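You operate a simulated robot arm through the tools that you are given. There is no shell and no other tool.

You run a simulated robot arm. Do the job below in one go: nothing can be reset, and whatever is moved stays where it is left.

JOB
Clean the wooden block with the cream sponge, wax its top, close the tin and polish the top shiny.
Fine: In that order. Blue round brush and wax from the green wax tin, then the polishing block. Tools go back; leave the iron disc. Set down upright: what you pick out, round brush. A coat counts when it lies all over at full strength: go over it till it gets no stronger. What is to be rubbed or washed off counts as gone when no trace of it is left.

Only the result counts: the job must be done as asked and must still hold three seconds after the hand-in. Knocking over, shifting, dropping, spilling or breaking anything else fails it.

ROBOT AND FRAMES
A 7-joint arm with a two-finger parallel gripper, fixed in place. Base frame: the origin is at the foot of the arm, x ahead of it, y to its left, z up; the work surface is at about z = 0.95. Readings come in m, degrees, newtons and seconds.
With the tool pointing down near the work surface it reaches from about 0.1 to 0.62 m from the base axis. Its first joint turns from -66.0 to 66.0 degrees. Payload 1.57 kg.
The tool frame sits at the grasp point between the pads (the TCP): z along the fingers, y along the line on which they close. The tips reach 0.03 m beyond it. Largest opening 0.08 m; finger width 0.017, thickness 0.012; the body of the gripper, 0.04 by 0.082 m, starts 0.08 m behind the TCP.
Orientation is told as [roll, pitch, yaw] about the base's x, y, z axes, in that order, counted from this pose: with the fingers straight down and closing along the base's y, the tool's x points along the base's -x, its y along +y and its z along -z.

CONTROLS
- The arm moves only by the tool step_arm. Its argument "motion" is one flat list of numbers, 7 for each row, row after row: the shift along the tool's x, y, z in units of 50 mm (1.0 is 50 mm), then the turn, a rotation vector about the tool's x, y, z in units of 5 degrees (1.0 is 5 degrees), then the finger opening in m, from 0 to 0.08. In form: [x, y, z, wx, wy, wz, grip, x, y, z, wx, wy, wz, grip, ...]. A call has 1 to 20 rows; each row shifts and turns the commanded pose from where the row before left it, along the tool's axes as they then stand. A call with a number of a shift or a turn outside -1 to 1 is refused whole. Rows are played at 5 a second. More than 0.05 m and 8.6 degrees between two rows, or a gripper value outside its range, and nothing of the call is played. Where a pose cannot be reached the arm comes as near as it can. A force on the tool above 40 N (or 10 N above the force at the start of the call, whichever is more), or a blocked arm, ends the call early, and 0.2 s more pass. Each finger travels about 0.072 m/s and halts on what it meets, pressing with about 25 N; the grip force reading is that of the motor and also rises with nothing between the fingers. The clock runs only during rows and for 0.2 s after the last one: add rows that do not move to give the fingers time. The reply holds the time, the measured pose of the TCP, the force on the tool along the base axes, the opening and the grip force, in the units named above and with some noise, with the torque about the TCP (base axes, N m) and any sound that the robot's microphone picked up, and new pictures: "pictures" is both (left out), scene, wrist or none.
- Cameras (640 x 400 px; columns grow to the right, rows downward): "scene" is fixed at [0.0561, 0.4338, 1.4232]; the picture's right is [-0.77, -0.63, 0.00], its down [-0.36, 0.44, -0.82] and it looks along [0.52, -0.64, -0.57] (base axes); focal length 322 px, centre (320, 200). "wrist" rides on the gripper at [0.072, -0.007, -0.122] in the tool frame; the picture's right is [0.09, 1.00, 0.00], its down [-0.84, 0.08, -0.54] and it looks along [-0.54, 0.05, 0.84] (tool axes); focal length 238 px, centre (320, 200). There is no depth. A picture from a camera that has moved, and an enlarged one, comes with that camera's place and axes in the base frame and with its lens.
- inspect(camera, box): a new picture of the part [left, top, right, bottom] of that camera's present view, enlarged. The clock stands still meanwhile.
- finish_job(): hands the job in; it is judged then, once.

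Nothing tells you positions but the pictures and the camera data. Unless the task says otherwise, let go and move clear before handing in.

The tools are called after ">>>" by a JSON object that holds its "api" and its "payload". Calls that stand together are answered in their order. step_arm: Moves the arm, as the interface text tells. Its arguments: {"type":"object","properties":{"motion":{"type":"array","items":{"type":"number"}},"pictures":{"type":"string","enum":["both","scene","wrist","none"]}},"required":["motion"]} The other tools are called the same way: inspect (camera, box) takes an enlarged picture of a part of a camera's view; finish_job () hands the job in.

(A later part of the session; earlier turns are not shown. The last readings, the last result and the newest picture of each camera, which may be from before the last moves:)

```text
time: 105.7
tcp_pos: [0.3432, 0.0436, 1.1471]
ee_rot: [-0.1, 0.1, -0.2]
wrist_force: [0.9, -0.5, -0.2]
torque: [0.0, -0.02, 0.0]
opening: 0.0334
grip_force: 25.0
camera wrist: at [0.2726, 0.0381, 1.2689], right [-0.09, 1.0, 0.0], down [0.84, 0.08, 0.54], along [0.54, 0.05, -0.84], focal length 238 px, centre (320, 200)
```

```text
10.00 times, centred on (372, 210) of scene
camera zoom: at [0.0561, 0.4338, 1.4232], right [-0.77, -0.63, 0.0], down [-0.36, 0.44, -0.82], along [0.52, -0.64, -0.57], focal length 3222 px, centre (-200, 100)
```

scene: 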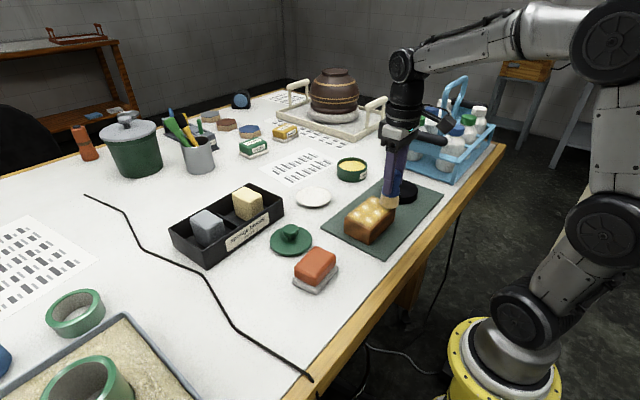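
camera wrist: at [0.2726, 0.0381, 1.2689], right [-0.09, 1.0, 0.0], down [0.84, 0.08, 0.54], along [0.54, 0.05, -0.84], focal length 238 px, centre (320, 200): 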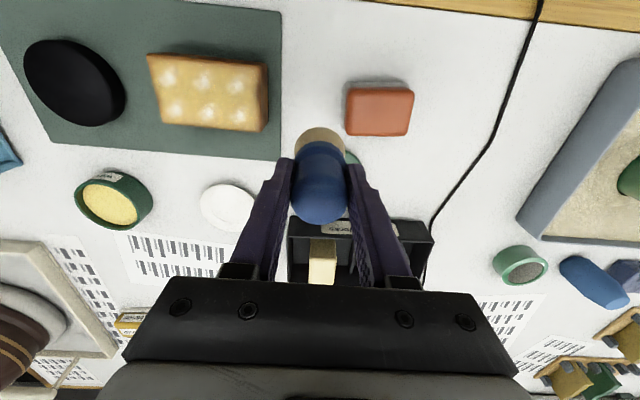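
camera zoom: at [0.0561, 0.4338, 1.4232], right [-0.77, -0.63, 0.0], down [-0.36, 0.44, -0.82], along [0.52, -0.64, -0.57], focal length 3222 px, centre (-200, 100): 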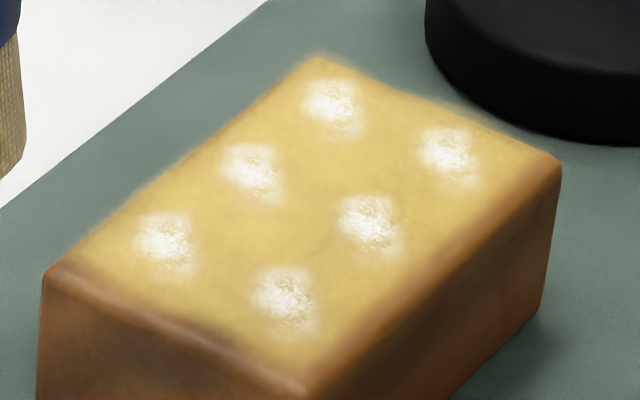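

The coat is uniform and saturated. Next I'll return the brush upright to its saucer.

>>> {"api": "step_arm", "payload": {"motion": [-0.624, -0.514, 0, 0, 0, 0, 0.02, -0.624, -0.514, 0, 0, 0, 0, 0.02, -0.624, -0.514, 0, 0, 0, 0, 0.02, -0.624, -0.514, 0, 0, 0, 0, 0.02, -0.624, -0.514, 0, 0, 0, 0, 0.02, 0, 0, 0.9, 0, 0, 0, 0.02, 0, 0, 0.6, 0, 0, 0, 0.02, 0, 0, 0, 0, 0, 0, 0.02], "pictures": "both"}}

>>> {"api": "inspect", "payload": {"camera": "scene", "box": [260, 120, 380, 220]}}

>>> {"api": "inspect", "payload": {"camera": "wrist", "box": [220, 60, 420, 220]}}

```text
time: 107.5
tcp_pos: [0.5009, -0.0861, 1.0741]
ee_rot: [-0.1, 0.0, 0.0]
wrist_force: [0.6, 0.3, -0.8]
torque: [-0.03, -0.01, 0.0]
opening: 0.0334
grip_force: 24.9
camera wrist: at [0.4295, -0.0925, 1.195], right [-0.09, 1.0, 0.0], down [0.84, 0.08, 0.54], along [0.54, 0.05, -0.84], focal length 238 px, centre (320, 200)
```

scene: 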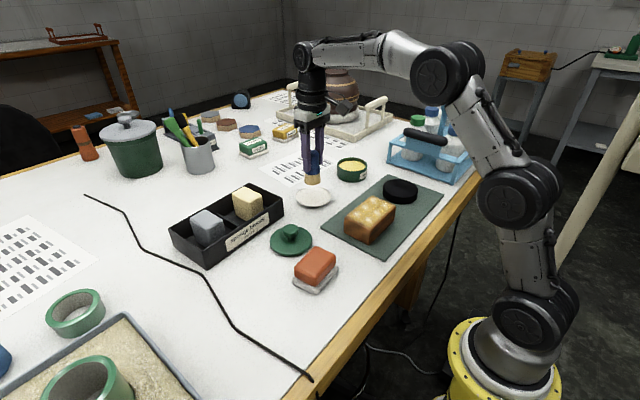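
wrist: 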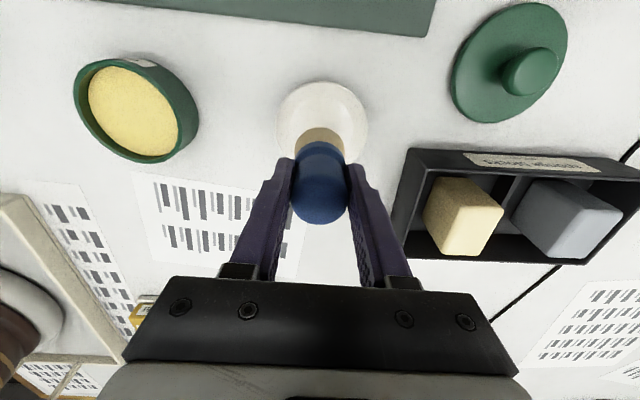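

```text
4.00 times, centred on (320, 170) of scene
camera zoom: at [0.0561, 0.4338, 1.4232], right [-0.77, -0.63, 0.0], down [-0.36, 0.44, -0.82], along [0.52, -0.64, -0.57], focal length 1289 px, centre (320, 320)
```

zoom: 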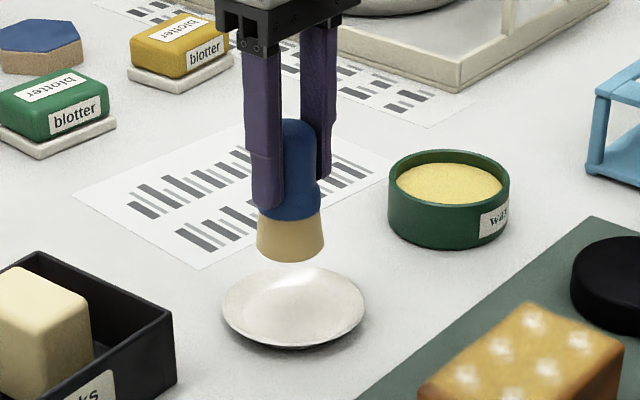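

```text
2.50 times, centred on (320, 140) of wrist
camera zoom: at [0.4295, -0.0925, 1.195], right [-0.09, 1.0, 0.0], down [0.84, 0.08, 0.54], along [0.54, 0.05, -0.84], focal length 596 px, centre (320, 350)
```

zoom: 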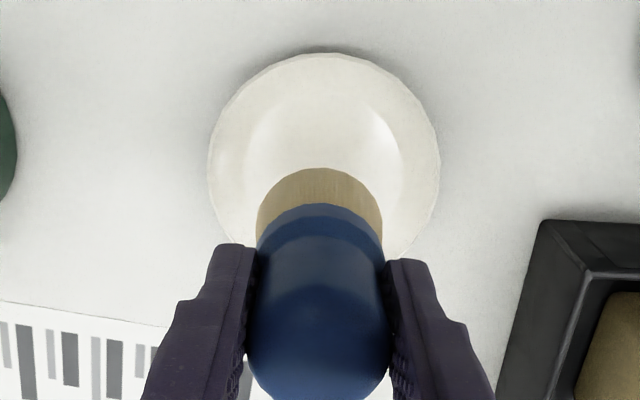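

It's aligned with the saucer. I'll lower.

>>> {"api": "step_arm", "payload": {"motion": [0.02, 0.02, 0.4, 0, 0, 0, 0.02, 0, 0, 0.4, 0, 0, 0, 0.02, 0, 0, 0.06, 0, 0, 0, 0.02, 0, 0, 0, 0, 0, 0, 0.02], "pictures": "none"}}

```text
time: 108.5
tcp_pos: [0.5003, -0.084, 1.0284]
ee_rot: [0.0, 0.0, -0.2]
wrist_force: [-0.7, -0.1, -0.1]
torque: [0.02, -0.01, -0.03]
opening: 0.0336
grip_force: 24.6
```

>>> {"api": "step_arm", "payload": {"motion": [0, 0, 0.03, 0, 0, 0, 0.02, 0, 0, 0.02, 0, 0, 0, 0.02, 0, 0, 0, 0, 0, 0, 0.02], "pictures": "none"}}

```text
time: 109.3
tcp_pos: [0.5006, -0.084, 1.0261]
ee_rot: [0.0, 0.0, -0.1]
wrist_force: [-0.1, 0.1, 0.1]
torque: [0.0, 0.01, 0.01]
opening: 0.0337
grip_force: 24.0
```

>>> {"api": "step_arm", "payload": {"motion": [0, 0, 0.02, 0, 0, 0, 0.02, 0, 0, 0.02, 0, 0, 0, 0.02, 0, 0, 0, 0, 0, 0, 0.02], "pictures": "none"}}

```text
time: 110.1
tcp_pos: [0.4986, -0.0845, 1.0266]
ee_rot: [0.0, -0.1, -0.1]
wrist_force: [-2.0, 1.0, 6.8]
torque: [0.11, -0.05, 0.01]
opening: 0.0335
grip_force: 25.0
```

The brush stands on the saucer. I'll release and rise.

>>> {"api": "step_arm", "payload": {"motion": [0, 0, -0.01, 0, 0, 0, 0.06, 0, 0, 0, 0, 0, 0, 0.06, 0, 0, 0, 0, 0, 0, 0.06, 0, 0, -0.5, 0, 0, 0, 0.06, 0, 0, -0.9, 0, 0, 0, 0.06, 0, 0, -0.4, 0, 0, 0, 0.06, 0, 0, 0, 0, 0, 0, 0.06], "pictures": "both"}}

>>> {"api": "inspect", "payload": {"camera": "scene", "box": [260, 130, 420, 250]}}

```text
time: 111.7
tcp_pos: [0.4992, -0.0841, 1.1162]
ee_rot: [-0.1, 0.0, -0.1]
wrist_force: [-0.6, 0.0, 1.3]
torque: [0.0, 0.0, -0.01]
opening: 0.0601
grip_force: 0.1
camera wrist: at [0.4277, -0.0905, 1.2382], right [-0.09, 1.0, 0.0], down [0.84, 0.08, 0.54], along [0.54, 0.05, -0.84], focal length 238 px, centre (320, 200)
```

scene: 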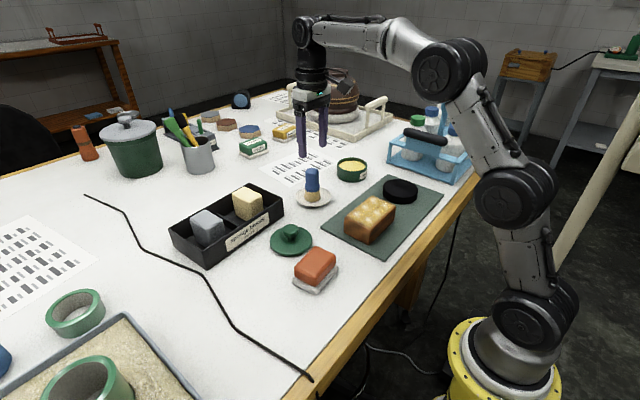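
wrist: 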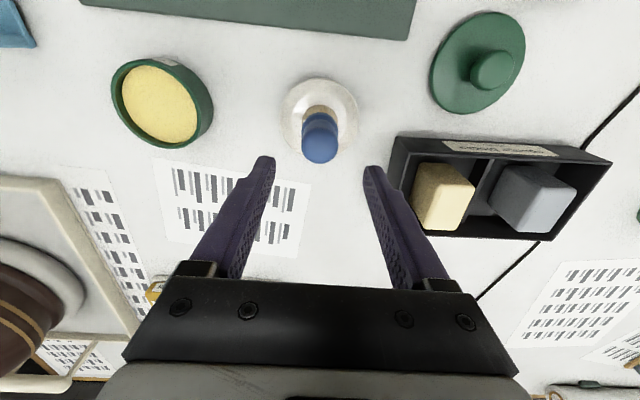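

```text
3.33 times, centred on (340, 190) of scene
camera zoom: at [0.0561, 0.4338, 1.4232], right [-0.77, -0.63, 0.0], down [-0.36, 0.44, -0.82], along [0.52, -0.64, -0.57], focal length 1074 px, centre (253, 233)
```

zoom: 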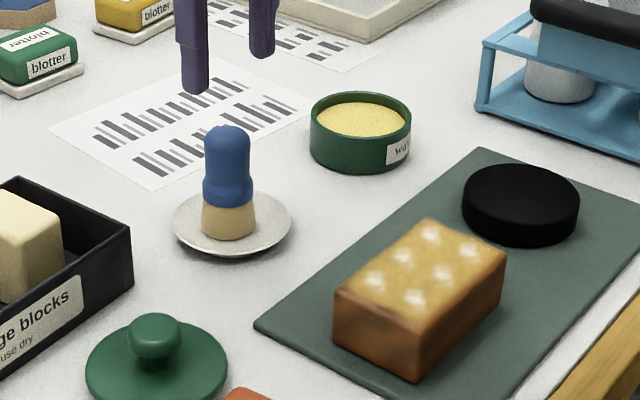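

The brush is upright on its saucer. Now I'll move over the lid to pick it up and close the tin.

>>> {"api": "step_arm", "payload": {"motion": [0.33, 0.773, 0, 0, 0, 0, 0.06, 0.33, 0.773, 0, 0, 0, 0, 0.06, 0.33, 0.773, 0, 0, 0, 0, 0.06, 0.33, 0.773, 0.2, 0, 0, 0, 0.06, 0, 0, 0.6, 0, 0, 0, 0.06, 0, 0, 0, 0, 0, 0, 0.06], "pictures": "both"}}

>>> {"api": "inspect", "payload": {"camera": "wrist", "box": [220, 60, 420, 220]}}

```text
time: 113.1
tcp_pos: [0.4329, 0.0695, 1.0763]
ee_rot: [0.0, 0.0, -0.1]
wrist_force: [0.8, 0.6, -0.1]
torque: [-0.01, -0.01, 0.02]
opening: 0.0599
grip_force: 0.0
camera wrist: at [0.3616, 0.0635, 1.1983], right [-0.09, 1.0, 0.0], down [0.84, 0.08, 0.54], along [0.54, 0.05, -0.84], focal length 238 px, centre (320, 200)
```

scene: 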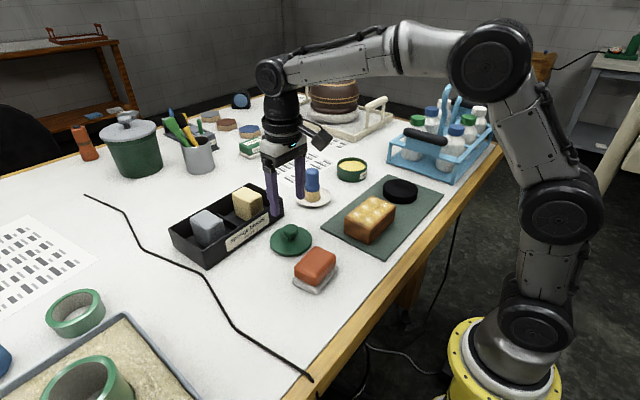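
wrist: 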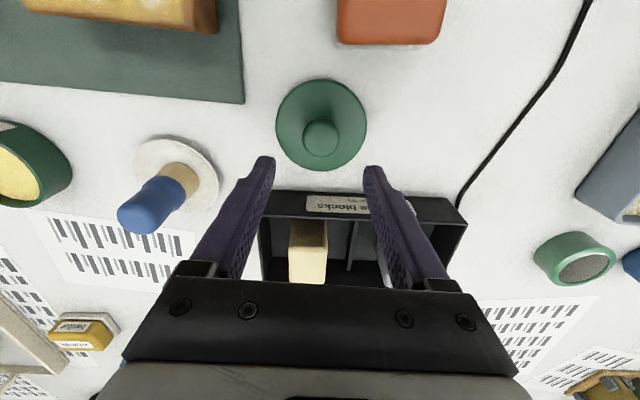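

```text
2.50 times, centred on (320, 140) of wrist
camera zoom: at [0.3616, 0.0635, 1.1983], right [-0.09, 1.0, 0.0], down [0.84, 0.08, 0.54], along [0.54, 0.05, -0.84], focal length 596 px, centre (320, 350)
```

zoom: 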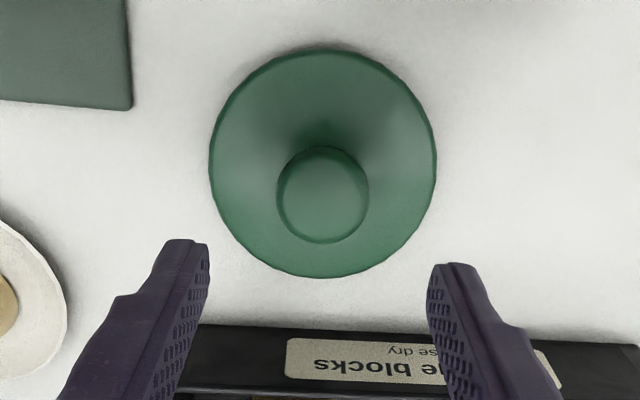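

It's centred on the knob. I'll descend and grip it.

>>> {"api": "step_arm", "payload": {"motion": [0, 0.02, 0.5, 0, 0, 0, 0.06, 0, 0, 0.5, 0, 0, 0, 0.06, 0, 0, 0.5, 0, 0, 0, 0.06, 0, 0, 0.03, 0, 0, 0, 0.06, 0, 0, 0, 0, 0, 0, 0.06], "pictures": "wrist"}}

```text
time: 114.3
tcp_pos: [0.4338, 0.0714, 0.9986]
ee_rot: [0.0, 0.0, -0.2]
wrist_force: [-0.3, 1.2, 0.2]
torque: [0.03, 0.03, -0.01]
opening: 0.0599
grip_force: 0.0
camera wrist: at [0.3618, 0.0642, 1.12], right [-0.09, 1.0, 0.0], down [0.84, 0.08, 0.54], along [0.54, 0.05, -0.84], focal length 238 px, centre (320, 200)
```

wrist: 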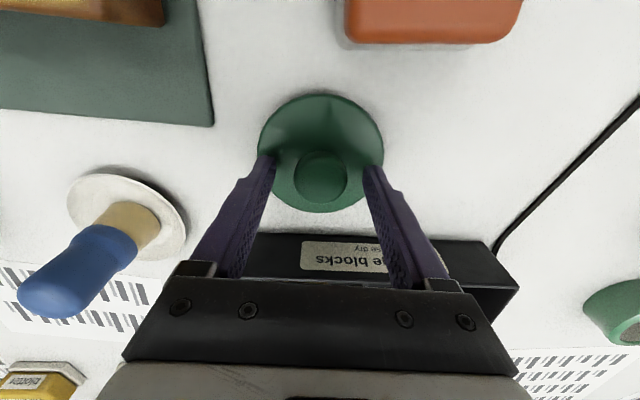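

>>> {"api": "step_arm", "payload": {"motion": [0, 0, 0, 0, 0, 0, 0.02, 0, 0, 0, 0, 0, 0, 0.02, 0, 0, 0, 0, 0, 0, 0.02, 0, 0, 0, 0, 0, 0, 0.02, 0, 0, -0.4, 0, 0, 0, 0.02, 0, 0, -0.9, 0, 0, 0, 0.02, 0, 0, -0.9, 0, 0, 0, 0.02, 0, 0, -0.8, 0, 0, 0, 0.02, 0, 0, 0, 0, 0, 0, 0.02], "pictures": "both"}}

```text
time: 116.3
tcp_pos: [0.4313, 0.0724, 1.1484]
ee_rot: [0.0, 0.0, -0.1]
wrist_force: [0.6, 0.5, -0.8]
torque: [0.0, 0.03, 0.03]
opening: 0.0323
grip_force: 25.0
camera wrist: at [0.3598, 0.0654, 1.2706], right [-0.09, 1.0, 0.0], down [0.84, 0.08, 0.54], along [0.54, 0.05, -0.84], focal length 238 px, centre (320, 200)
```

scene: 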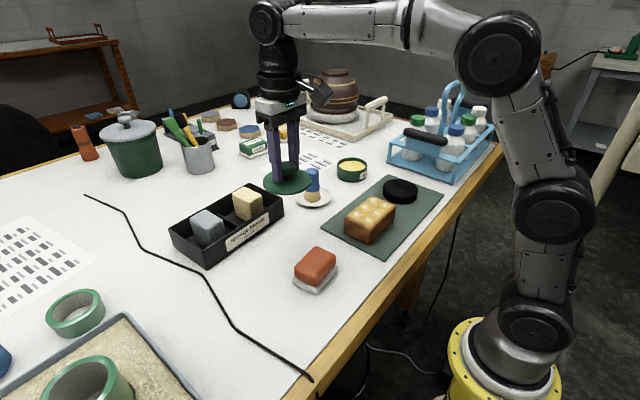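
wrist: 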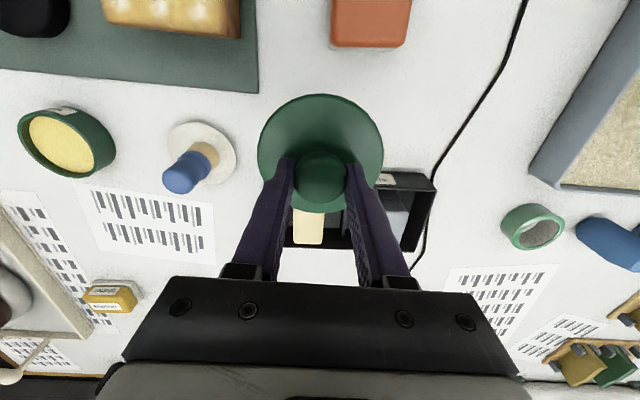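

The lid is held. I'll carry it high over to the tin.

>>> {"api": "step_arm", "payload": {"motion": [-0.161, -0.803, 0, 0, 0, 0, 0.02, -0.161, -0.803, 0, 0, 0, 0, 0.02, -0.161, -0.803, 0, 0, 0, 0, 0.02, -0.161, -0.803, 0, 0, 0, 0, 0.02, -0.161, -0.803, 0, 0, 0, 0, 0.02, -0.161, -0.803, 0, 0, 0, 0, 0.02, -0.161, -0.803, 0, 0, 0, 0, 0.02, -0.161, -0.803, 0, 0, 0, 0, 0.02, 0, 0, 0.8, 0, 0, 0, 0.02, 0, 0, 0, 0, 0, 0, 0.02], "pictures": "both"}}

>>> {"api": "inspect", "payload": {"camera": "scene", "box": [290, 100, 410, 200]}}

>>> {"api": "inspect", "payload": {"camera": "wrist", "box": [220, 60, 420, 220]}}

```text
time: 118.5
tcp_pos: [0.5001, -0.2475, 1.1092]
ee_rot: [0.0, 0.0, -0.1]
wrist_force: [0.0, 0.7, 0.0]
torque: [0.01, -0.01, -0.03]
opening: 0.0322
grip_force: 25.3
camera wrist: at [0.4274, -0.2545, 1.2308], right [-0.09, 1.0, 0.0], down [0.84, 0.08, 0.54], along [0.54, 0.05, -0.84], focal length 238 px, centre (320, 200)
```

scene: 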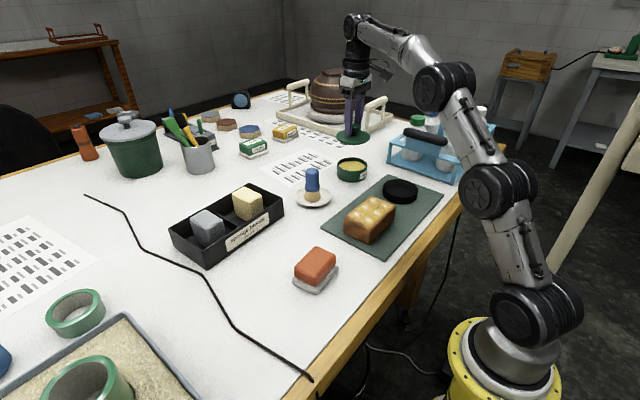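
wrist: 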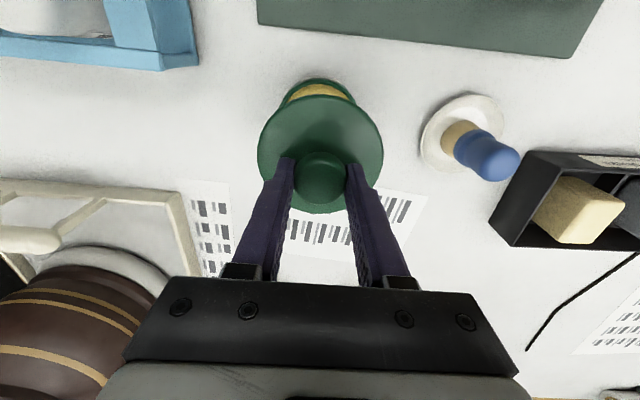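

```text
4.00 times, centred on (350, 150) of scene
camera zoom: at [0.0561, 0.4338, 1.4232], right [-0.77, -0.63, 0.0], down [-0.36, 0.44, -0.82], along [0.52, -0.64, -0.57], focal length 1289 px, centre (200, 400)
```

zoom: 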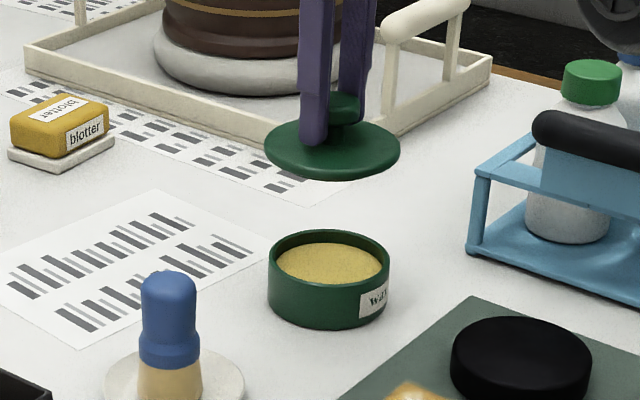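

```text
2.50 times, centred on (320, 140) of wrist
camera zoom: at [0.4274, -0.2545, 1.2308], right [-0.09, 1.0, 0.0], down [0.84, 0.08, 0.54], along [0.54, 0.05, -0.84], focal length 596 px, centre (320, 350)
```

zoom: 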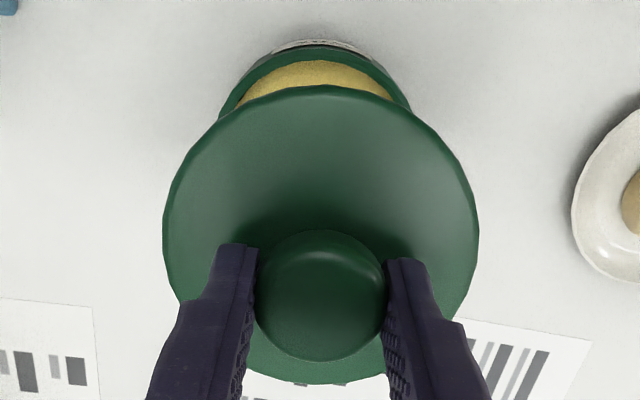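

The tin hasn't moved. I'll correct x by -2.8 mm and y by -1.5 mm and lower toward the rim.

>>> {"api": "step_arm", "payload": {"motion": [0.056, -0.03, 0.4, 0, 0, 0, 0.02, 0, 0, 0.5, 0, 0, 0, 0.02, 0, 0, 0.38, 0, 0, 0, 0.02, 0, 0, 0, 0, 0, 0, 0.02], "pictures": "both"}}

>>> {"api": "inspect", "payload": {"camera": "scene", "box": [300, 120, 400, 200]}}

>>> {"api": "inspect", "payload": {"camera": "wrist", "box": [220, 60, 420, 220]}}

```text
time: 119.5
tcp_pos: [0.4971, -0.2512, 1.0459]
ee_rot: [0.0, 0.1, 0.0]
wrist_force: [-0.4, 1.0, -0.3]
torque: [-0.06, 0.05, -0.01]
opening: 0.0324
grip_force: 24.7
camera wrist: at [0.4252, -0.2577, 1.1667], right [-0.09, 1.0, 0.0], down [0.84, 0.08, 0.54], along [0.54, 0.05, -0.84], focal length 238 px, centre (320, 200)
```

scene: 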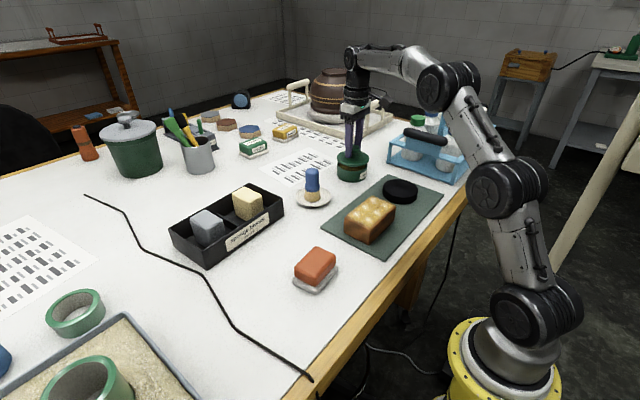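
wrist: 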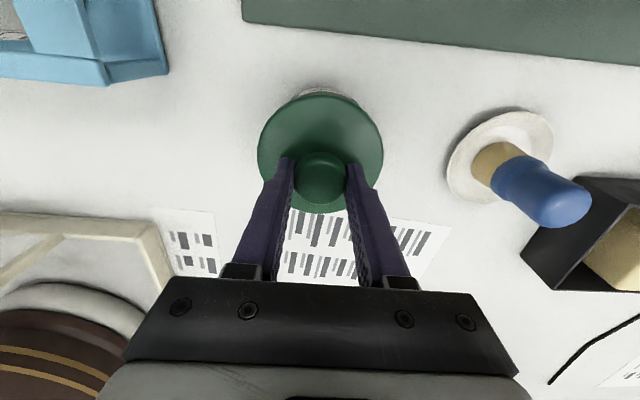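

```text
5.00 times, centred on (350, 160) of scene
camera zoom: at [0.0561, 0.4338, 1.4232], right [-0.77, -0.63, 0.0], down [-0.36, 0.44, -0.82], along [0.52, -0.64, -0.57], focal length 1611 px, centre (170, 400)
```

zoom: 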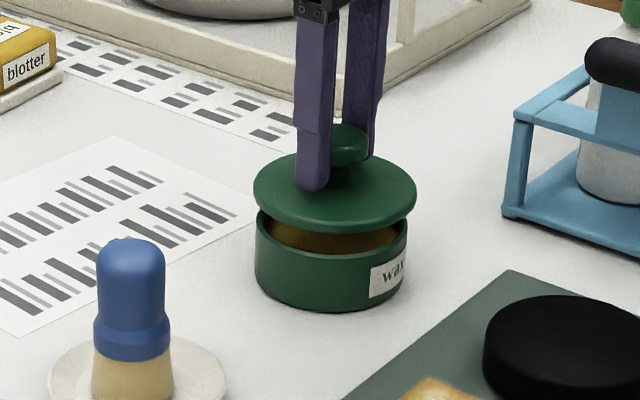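

```text
2.50 times, centred on (320, 140) of wrist
camera zoom: at [0.4252, -0.2577, 1.1667], right [-0.09, 1.0, 0.0], down [0.84, 0.08, 0.54], along [0.54, 0.05, -0.84], focal length 596 px, centre (320, 350)
```

zoom: 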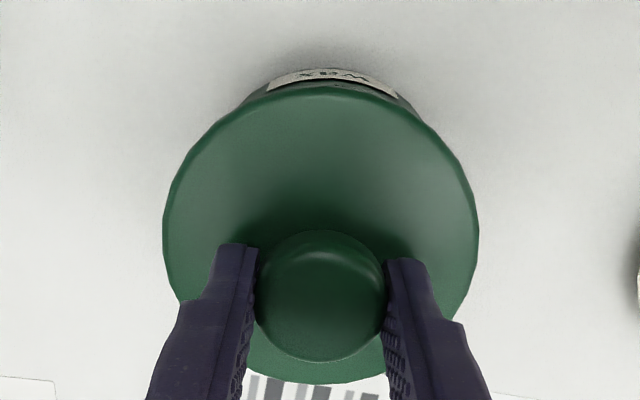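

>>> {"api": "step_arm", "payload": {"motion": [0.01, 0.02, 0.12, 0, 0, 0, 0.02, 0, 0, 0.1, 0, 0, 0, 0.02, 0, 0, 0.04, 0, 0, 0, 0.02, 0, 0, 0, 0, 0, 0, 0.02], "pictures": "none"}}

```text
time: 120.5
tcp_pos: [0.4957, -0.2514, 1.0319]
ee_rot: [0.0, 0.1, -0.1]
wrist_force: [-0.2, -0.5, -0.6]
torque: [0.04, 0.0, 0.0]
opening: 0.0321
grip_force: 25.2
```

>>> {"api": "inspect", "payload": {"camera": "scene", "box": [310, 140, 390, 200]}}

>>> {"api": "inspect", "payload": {"camera": "wrist", "box": [220, 60, 420, 220]}}

```text
6.67 times, centred on (350, 170) of scene
camera zoom: at [0.0561, 0.4338, 1.4232], right [-0.77, -0.63, 0.0], down [-0.36, 0.44, -0.82], along [0.52, -0.64, -0.57], focal length 2148 px, centre (120, 400)
```

zoom: 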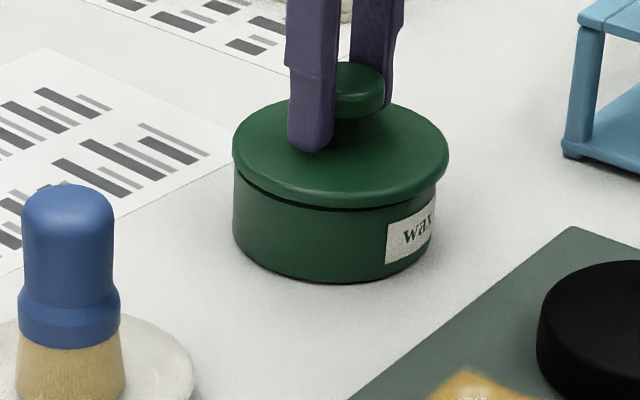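

```text
2.50 times, centred on (320, 140) of wrist
camera zoom: at [0.4237, -0.2572, 1.1536], right [-0.09, 1.0, 0.0], down [0.84, 0.08, 0.54], along [0.54, 0.05, -0.84], focal length 596 px, centre (320, 350)
```

zoom: 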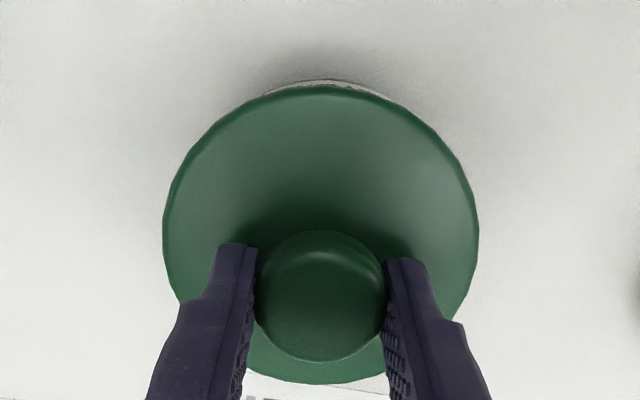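

The lid sits about 2–3 mm off to one side. I'll lift slightly and shift by +1.3 mm in x and +2 mm in y.

>>> {"api": "step_arm", "payload": {"motion": [0, 0, -0.04, 0, 0, 0, 0.02, -0.026, 0.042, 0, 0, 0, 0, 0.02, 0, 0, 0, 0, 0, 0, 0.02], "pictures": "both"}}

>>> {"api": "inspect", "payload": {"camera": "scene", "box": [310, 140, 390, 200]}}

>>> {"api": "inspect", "payload": {"camera": "wrist", "box": [220, 60, 420, 220]}}

```text
time: 121.3
tcp_pos: [0.4969, -0.249, 1.0336]
ee_rot: [-0.1, 0.0, -0.1]
wrist_force: [0.0, 0.9, -0.3]
torque: [0.02, 0.01, 0.0]
opening: 0.0326
grip_force: 25.7
camera wrist: at [0.4258, -0.2549, 1.1555], right [-0.09, 1.0, 0.0], down [0.84, 0.08, 0.54], along [0.54, 0.05, -0.84], focal length 238 px, centre (320, 200)
```

scene: 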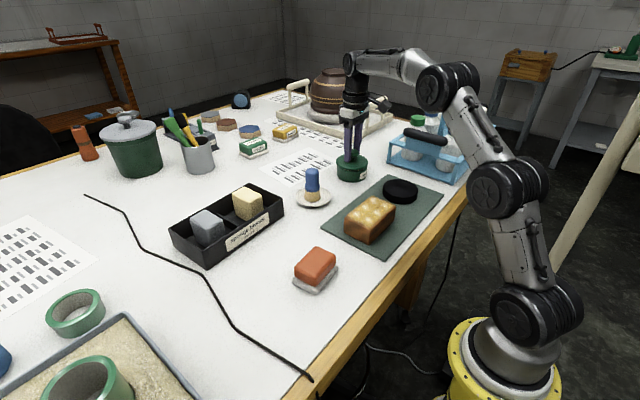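
wrist: 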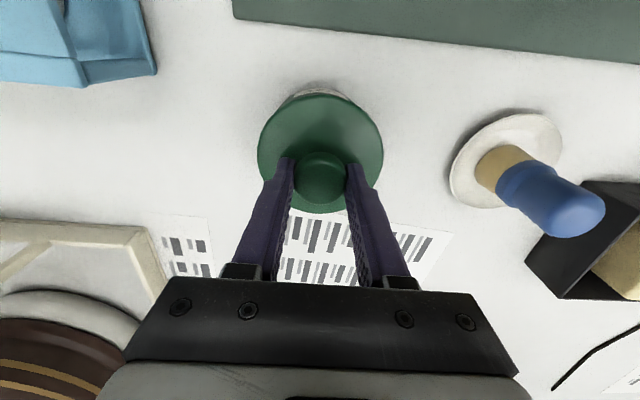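

```text
6.67 times, centred on (350, 170) of scene
camera zoom: at [0.0561, 0.4338, 1.4232], right [-0.77, -0.63, 0.0], down [-0.36, 0.44, -0.82], along [0.52, -0.64, -0.57], focal length 2148 px, centre (120, 400)
```

zoom: 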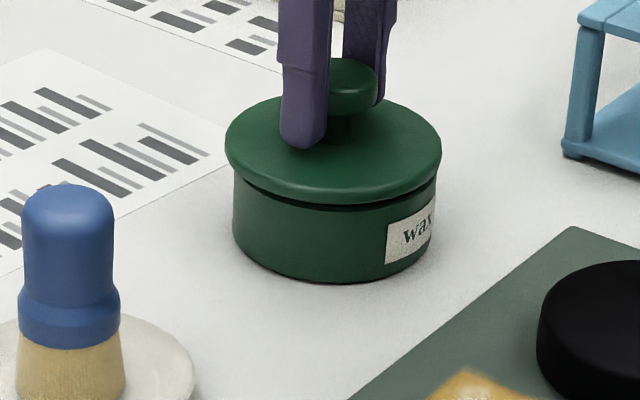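

```text
2.50 times, centred on (320, 140) of wrist
camera zoom: at [0.4258, -0.2549, 1.1555], right [-0.09, 1.0, 0.0], down [0.84, 0.08, 0.54], along [0.54, 0.05, -0.84], focal length 596 px, centre (320, 350)
```

zoom: 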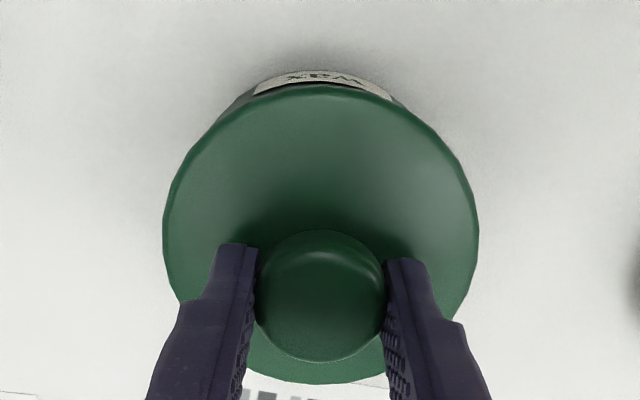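

Centring across the view is good now. The wrist view suggests x is about 1 mm too far, so I'll correct and lower to seat the lid.

>>> {"api": "step_arm", "payload": {"motion": [0.02, 0, 0, 0, 0, 0, 0.02, 0, 0, 0.04, 0, 0, 0, 0.02, 0, 0, 0.03, 0, 0, 0, 0.02, 0, 0, 0, 0, 0, 0, 0.02], "pictures": "none"}}

```text
time: 122.3
tcp_pos: [0.4961, -0.2485, 1.0295]
ee_rot: [0.0, 0.1, -0.1]
wrist_force: [-0.8, 0.4, 0.1]
torque: [0.02, 0.02, 0.0]
opening: 0.0323
grip_force: 24.8
```

>>> {"api": "step_arm", "payload": {"motion": [0, 0, 0.02, 0, 0, 0, 0.02, 0, 0, 0.02, 0, 0, 0, 0.02, 0, 0, 0, 0, 0, 0, 0.02], "pictures": "none"}}

```text
time: 123.1
tcp_pos: [0.4958, -0.2488, 1.0287]
ee_rot: [0.1, -0.1, 0.0]
wrist_force: [-0.1, 0.4, 1.0]
torque: [-0.03, -0.09, 0.02]
opening: 0.0321
grip_force: 25.4
```

>>> {"api": "step_arm", "payload": {"motion": [0, 0, 0.03, 0, 0, 0, 0.02, 0, 0, 0.03, 0, 0, 0, 0.02, 0, 0, 0, 0, 0, 0, 0.02], "pictures": "none"}}

```text
time: 123.9
tcp_pos: [0.4942, -0.2488, 1.0289]
ee_rot: [-0.2, -0.3, -0.2]
wrist_force: [-6.8, 3.0, 21.2]
torque: [0.04, 0.22, -0.03]
opening: 0.0321
grip_force: 25.3
```

>>> {"api": "step_arm", "payload": {"motion": [0, 0, 0.02, 0, 0, 0, 0.02, 0, 0, 0, 0, 0, 0, 0.02], "pictures": "both"}}

>>> {"api": "inspect", "payload": {"camera": "scene", "box": [310, 140, 390, 200]}}

```text
time: 124.5
tcp_pos: [0.4954, -0.2501, 1.028]
ee_rot: [-0.2, -0.4, -0.1]
wrist_force: [-7.3, 3.1, 28.9]
torque: [0.08, 0.2, -0.03]
opening: 0.0321
grip_force: 25.4
camera wrist: at [0.4233, -0.2554, 1.15], right [-0.09, 1.0, 0.0], down [0.83, 0.08, 0.55], along [0.55, 0.05, -0.84], focal length 238 px, centre (320, 200)
```

scene: 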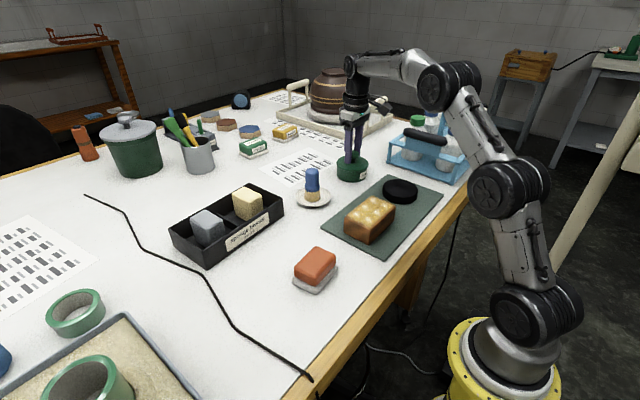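
wrist: 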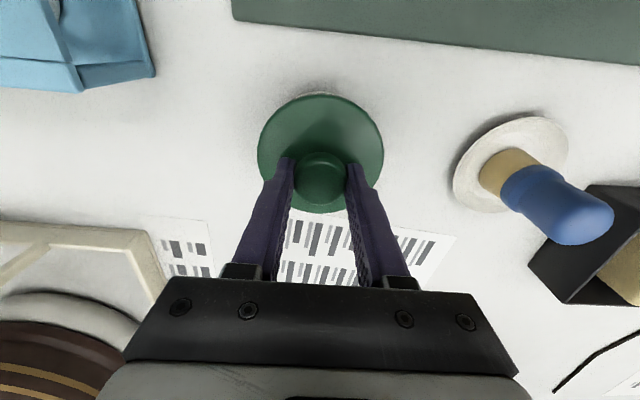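

```text
6.67 times, centred on (350, 170) of scene
camera zoom: at [0.0554, 0.4341, 1.4231], right [-0.77, -0.63, 0.0], down [-0.36, 0.44, -0.82], along [0.52, -0.64, -0.57], focal length 2148 px, centre (120, 400)
```

zoom: 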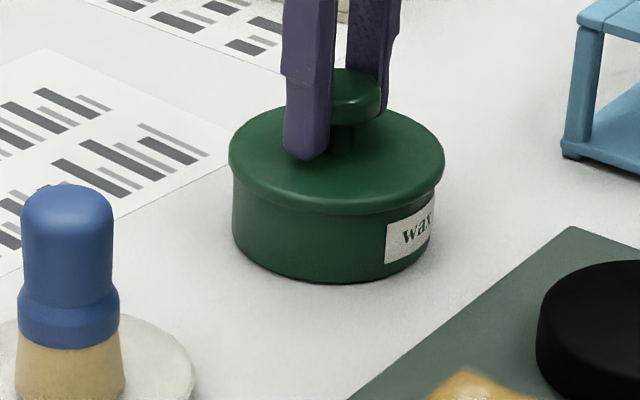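

The lid looks seated but no snap was heard. I'll press a little more.

>>> {"api": "step_arm", "payload": {"motion": [0, 0, 0.02, 0, 0, 0, 0.02, 0, 0, 0, 0, 0, 0, 0.02], "pictures": "none"}}

```text
time: 125.1
tcp_pos: [0.4951, -0.2497, 1.0291]
ee_rot: [-0.3, -0.6, -0.1]
wrist_force: [-6.4, 4.0, 31.2]
torque: [0.1, 0.16, -0.06]
opening: 0.0323
grip_force: 24.4
```

>>> {"api": "step_arm", "payload": {"motion": [0, 0, 0.02, 0, 0, 0, 0.02, 0, 0, 0.01, 0, 0, 0, 0.02], "pictures": "none"}}

```text
time: 125.7
tcp_pos: [0.4954, -0.2483, 1.0271]
ee_rot: [-0.3, -0.6, -0.1]
wrist_force: [-5.1, 5.6, 32.5]
torque: [0.14, 0.08, -0.04]
opening: 0.0322
grip_force: 24.8
```

Force plateaus near 32 N because the grip may be slipping on the knob. I'll release, rise, and look.

>>> {"api": "step_arm", "payload": {"motion": [0, 0, -0.1, 0, 0, 0, 0.02, 0, 0, 0, 0, 0, 0, 0.06, 0, 0, 0, 0, 0, 0, 0.06, 0, 0, 0, 0, 0, 0, 0.06, 0, 0, -0.5, 0, 0, 0, 0.06, 0, 0, -0.6, 0, 0, 0, 0.06, 0, 0, 0, 0, 0, 0, 0.06], "pictures": "both"}}

>>> {"api": "inspect", "payload": {"camera": "scene", "box": [310, 140, 390, 200]}}

>>> {"api": "inspect", "payload": {"camera": "wrist", "box": [220, 60, 420, 220]}}

```text
time: 127.3
tcp_pos: [0.4934, -0.2496, 1.0822]
ee_rot: [0.0, 0.1, -0.1]
wrist_force: [1.4, 0.4, -0.8]
torque: [-0.01, 0.0, -0.03]
opening: 0.0599
grip_force: 0.0
heard: snap
camera wrist: at [0.4231, -0.2557, 1.2036], right [-0.09, 1.0, 0.0], down [0.84, 0.08, 0.54], along [0.54, 0.05, -0.84], focal length 238 px, centre (320, 200)
```

scene: 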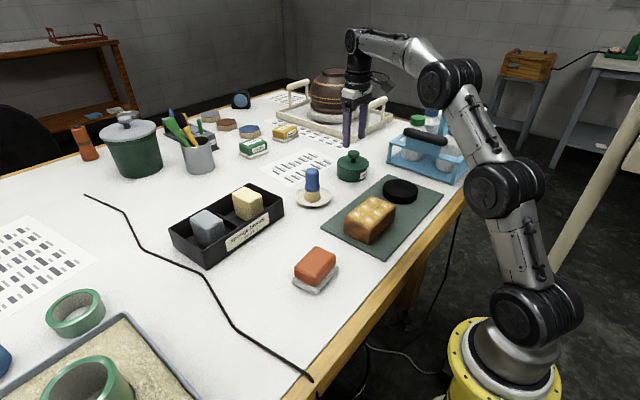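
wrist: 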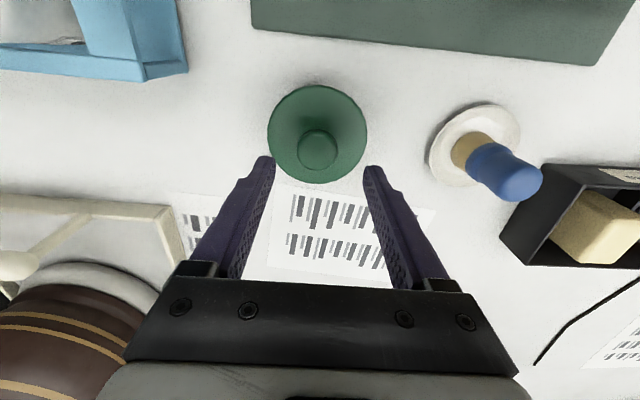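

```text
6.67 times, centred on (350, 170) of scene
camera zoom: at [0.0561, 0.4338, 1.4232], right [-0.77, -0.63, 0.0], down [-0.36, 0.44, -0.82], along [0.52, -0.64, -0.57], focal length 2148 px, centre (120, 400)
```

zoom: 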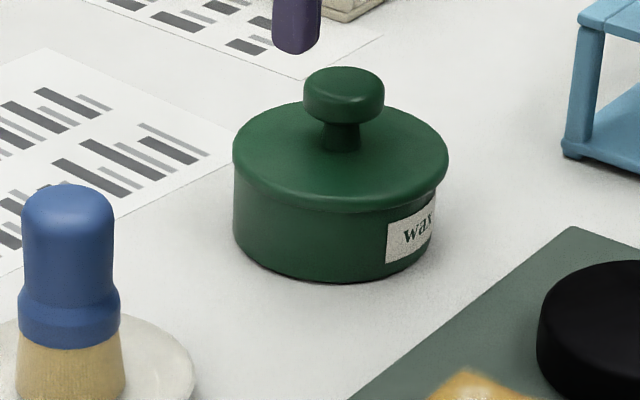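

```text
2.50 times, centred on (320, 140) of wrist
camera zoom: at [0.4231, -0.2557, 1.2036], right [-0.09, 1.0, 0.0], down [0.84, 0.08, 0.54], along [0.54, 0.05, -0.84], focal length 596 px, centre (320, 350)
```

zoom: 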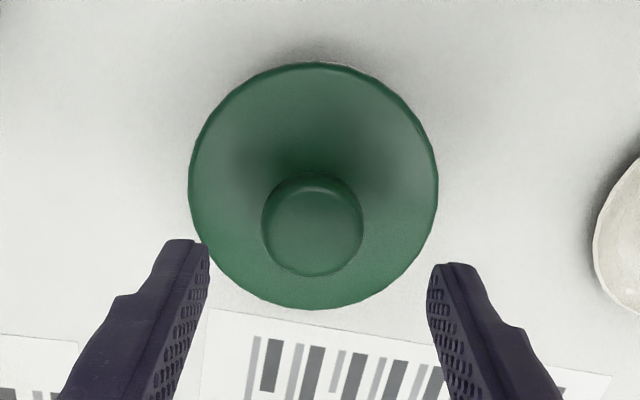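

A snap was heard in that call and the lid sits at its original height. To make sure it's fully closed, I'll press down on the knob with closed fingertips.

>>> {"api": "step_arm", "payload": {"motion": [-0.02, -0.02, -0.1, 0, 0, 0, 0.0, 0, 0, 0, 0, 0, 0, 0.0, 0, 0, 0, 0, 0, 0, 0.0, 0, 0, 0, 0, 0, 0, 0.0, 0, 0, 0.35, 0, 0, 0, 0.0, 0, 0, 0.3, 0, 0, 0, 0.0, 0, 0, 0, 0, 0, 0, 0.0], "pictures": "both"}}

>>> {"api": "inspect", "payload": {"camera": "scene", "box": [310, 140, 390, 200]}}

>>> {"api": "inspect", "payload": {"camera": "wrist", "box": [220, 60, 420, 220]}}

```text
time: 128.9
tcp_pos: [0.4964, -0.2497, 1.0537]
ee_rot: [0.0, 0.1, -0.1]
wrist_force: [-0.7, 0.3, 0.0]
torque: [0.01, -0.01, -0.02]
opening: 0.0
grip_force: 21.4
camera wrist: at [0.4244, -0.2556, 1.1757], right [-0.09, 1.0, 0.0], down [0.84, 0.08, 0.54], along [0.54, 0.05, -0.84], focal length 238 px, centre (320, 200)
```

scene: 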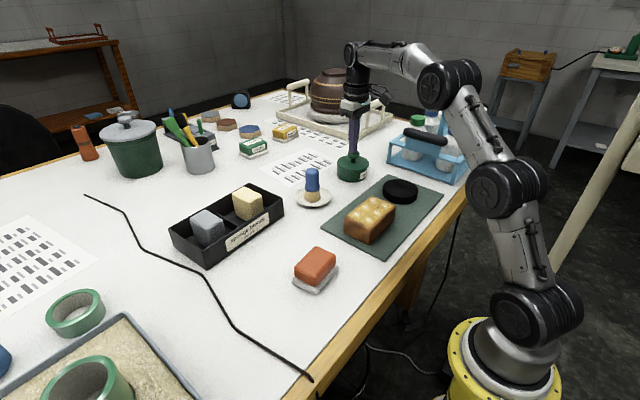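
wrist: 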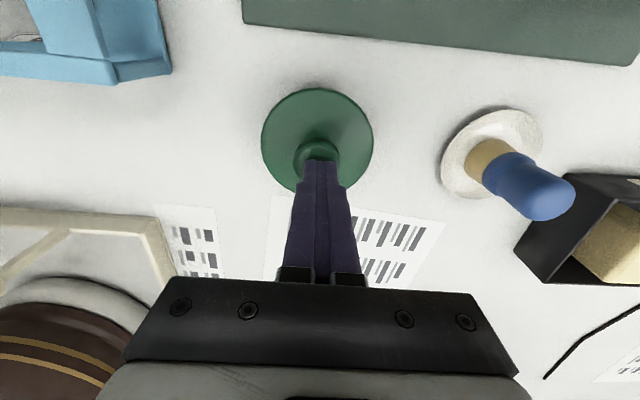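

```text
6.67 times, centred on (350, 170) of scene
camera zoom: at [0.0561, 0.4338, 1.4232], right [-0.77, -0.63, 0.0], down [-0.36, 0.44, -0.82], along [0.52, -0.64, -0.57], focal length 2148 px, centre (120, 400)
```

zoom: 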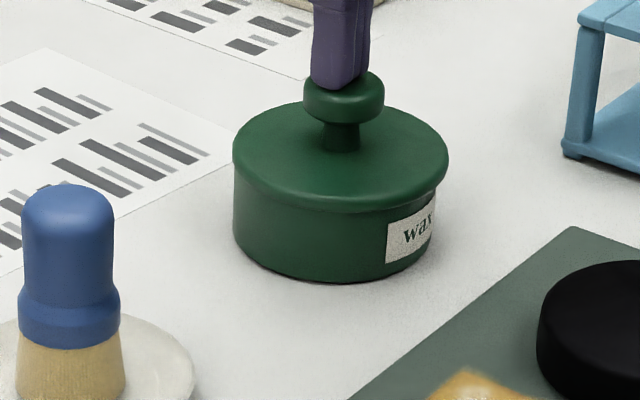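

```text
2.50 times, centred on (320, 140) of wrist
camera zoom: at [0.4244, -0.2556, 1.1757], right [-0.09, 1.0, 0.0], down [0.84, 0.08, 0.54], along [0.54, 0.05, -0.84], focal length 596 px, centre (320, 350)
```

zoom: 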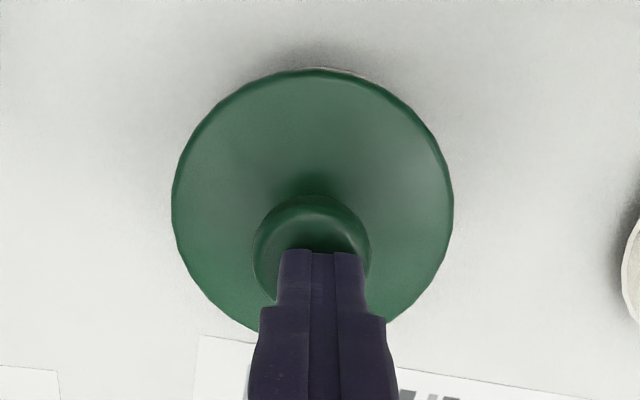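

The knob is about 2 mm further in -y. I'll shift and press gently down.

>>> {"api": "step_arm", "payload": {"motion": [0, -0.04, 0, 0, 0, 0, 0.0, 0, 0, 0.06, 0, 0, 0, 0.0, 0, 0, 0.03, 0, 0, 0, 0.0, 0, 0, 0, 0, 0, 0, 0.0], "pictures": "none"}}

```text
time: 129.9
tcp_pos: [0.496, -0.2512, 1.0537]
ee_rot: [-0.1, -0.4, 0.0]
wrist_force: [-11.2, 4.2, 24.4]
torque: [0.14, 0.3, 0.03]
opening: 0.0001
grip_force: 21.2
```

>>> {"api": "step_arm", "payload": {"motion": [0, 0, 0.03, 0, 0, 0, 0.0, 0, 0, 0, 0, 0, 0, 0.0], "pictures": "none"}}

```text
time: 130.5
tcp_pos: [0.497, -0.2511, 1.0531]
ee_rot: [-0.3, -0.5, -0.2]
wrist_force: [-8.1, 5.3, 31.0]
torque: [0.2, 0.32, -0.01]
opening: 0.0
grip_force: 21.5
```

>>> {"api": "step_arm", "payload": {"motion": [0, 0, 0.025, 0, 0, 0, 0.0, 0, 0, 0, 0, 0, 0, 0.0], "pictures": "none"}}

```text
time: 131.1
tcp_pos: [0.4965, -0.2513, 1.0535]
ee_rot: [-0.3, -0.4, -0.1]
wrist_force: [-9.7, 7.6, 35.1]
torque: [0.27, 0.35, 0.01]
opening: 0.0
grip_force: 21.5
```

35 N with no further snap and no movement, so the lid is closed. I'll rise and look.

>>> {"api": "step_arm", "payload": {"motion": [0, 0, -0.3, 0, 0, 0, 0.0, 0, 0, -0.8, 0, 0, 0, 0.03, 0, 0, -0.4, 0, 0, 0, 0.06, 0, 0, 0, 0, 0, 0, 0.06], "pictures": "both"}}

>>> {"api": "inspect", "payload": {"camera": "scene", "box": [310, 140, 390, 200]}}

>>> {"api": "inspect", "payload": {"camera": "scene", "box": [290, 120, 410, 220]}}

```text
time: 132.1
tcp_pos: [0.4959, -0.253, 1.1217]
ee_rot: [0.0, 0.1, 0.0]
wrist_force: [-0.5, -0.4, -0.1]
torque: [0.01, -0.01, 0.01]
opening: 0.0601
grip_force: 0.0
camera wrist: at [0.4252, -0.2592, 1.2434], right [-0.09, 1.0, 0.0], down [0.84, 0.08, 0.54], along [0.54, 0.05, -0.84], focal length 238 px, centre (320, 200)
```

scene: 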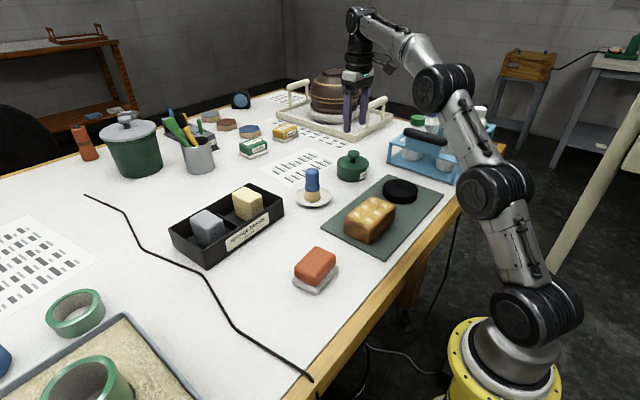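
wrist: 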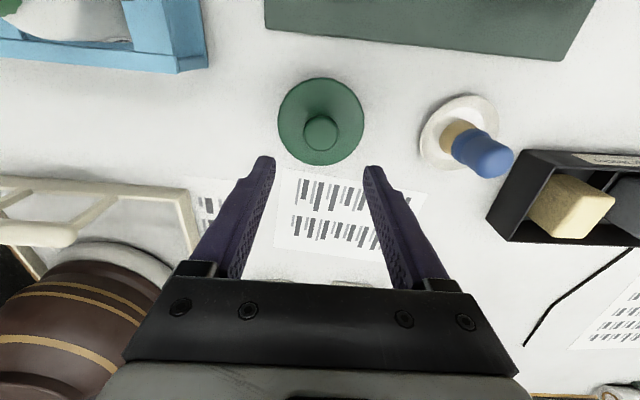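

```text
6.67 times, centred on (350, 170) of scene
camera zoom: at [0.0561, 0.4338, 1.4232], right [-0.77, -0.63, 0.0], down [-0.36, 0.44, -0.82], along [0.52, -0.64, -0.57], focal length 2148 px, centre (120, 400)
```

zoom: 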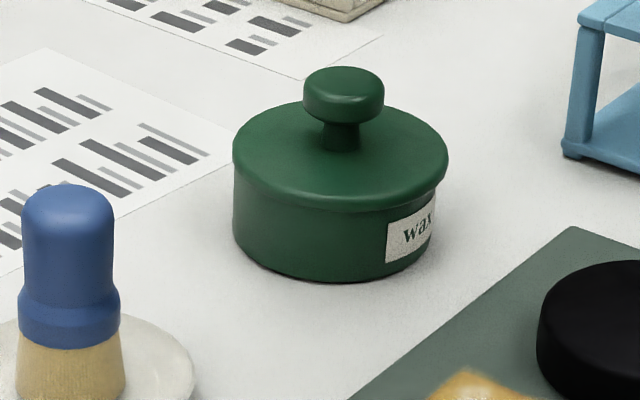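

```text
4.00 times, centred on (350, 170) of scene
camera zoom: at [0.0561, 0.4338, 1.4232], right [-0.77, -0.63, 0.0], down [-0.36, 0.44, -0.82], along [0.52, -0.64, -0.57], focal length 1289 px, centre (200, 320)
```

zoom: 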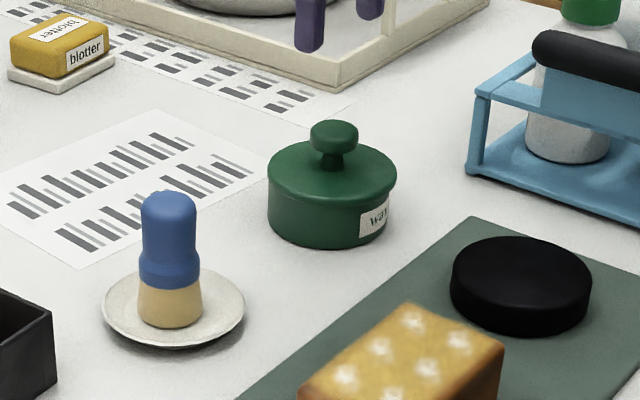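

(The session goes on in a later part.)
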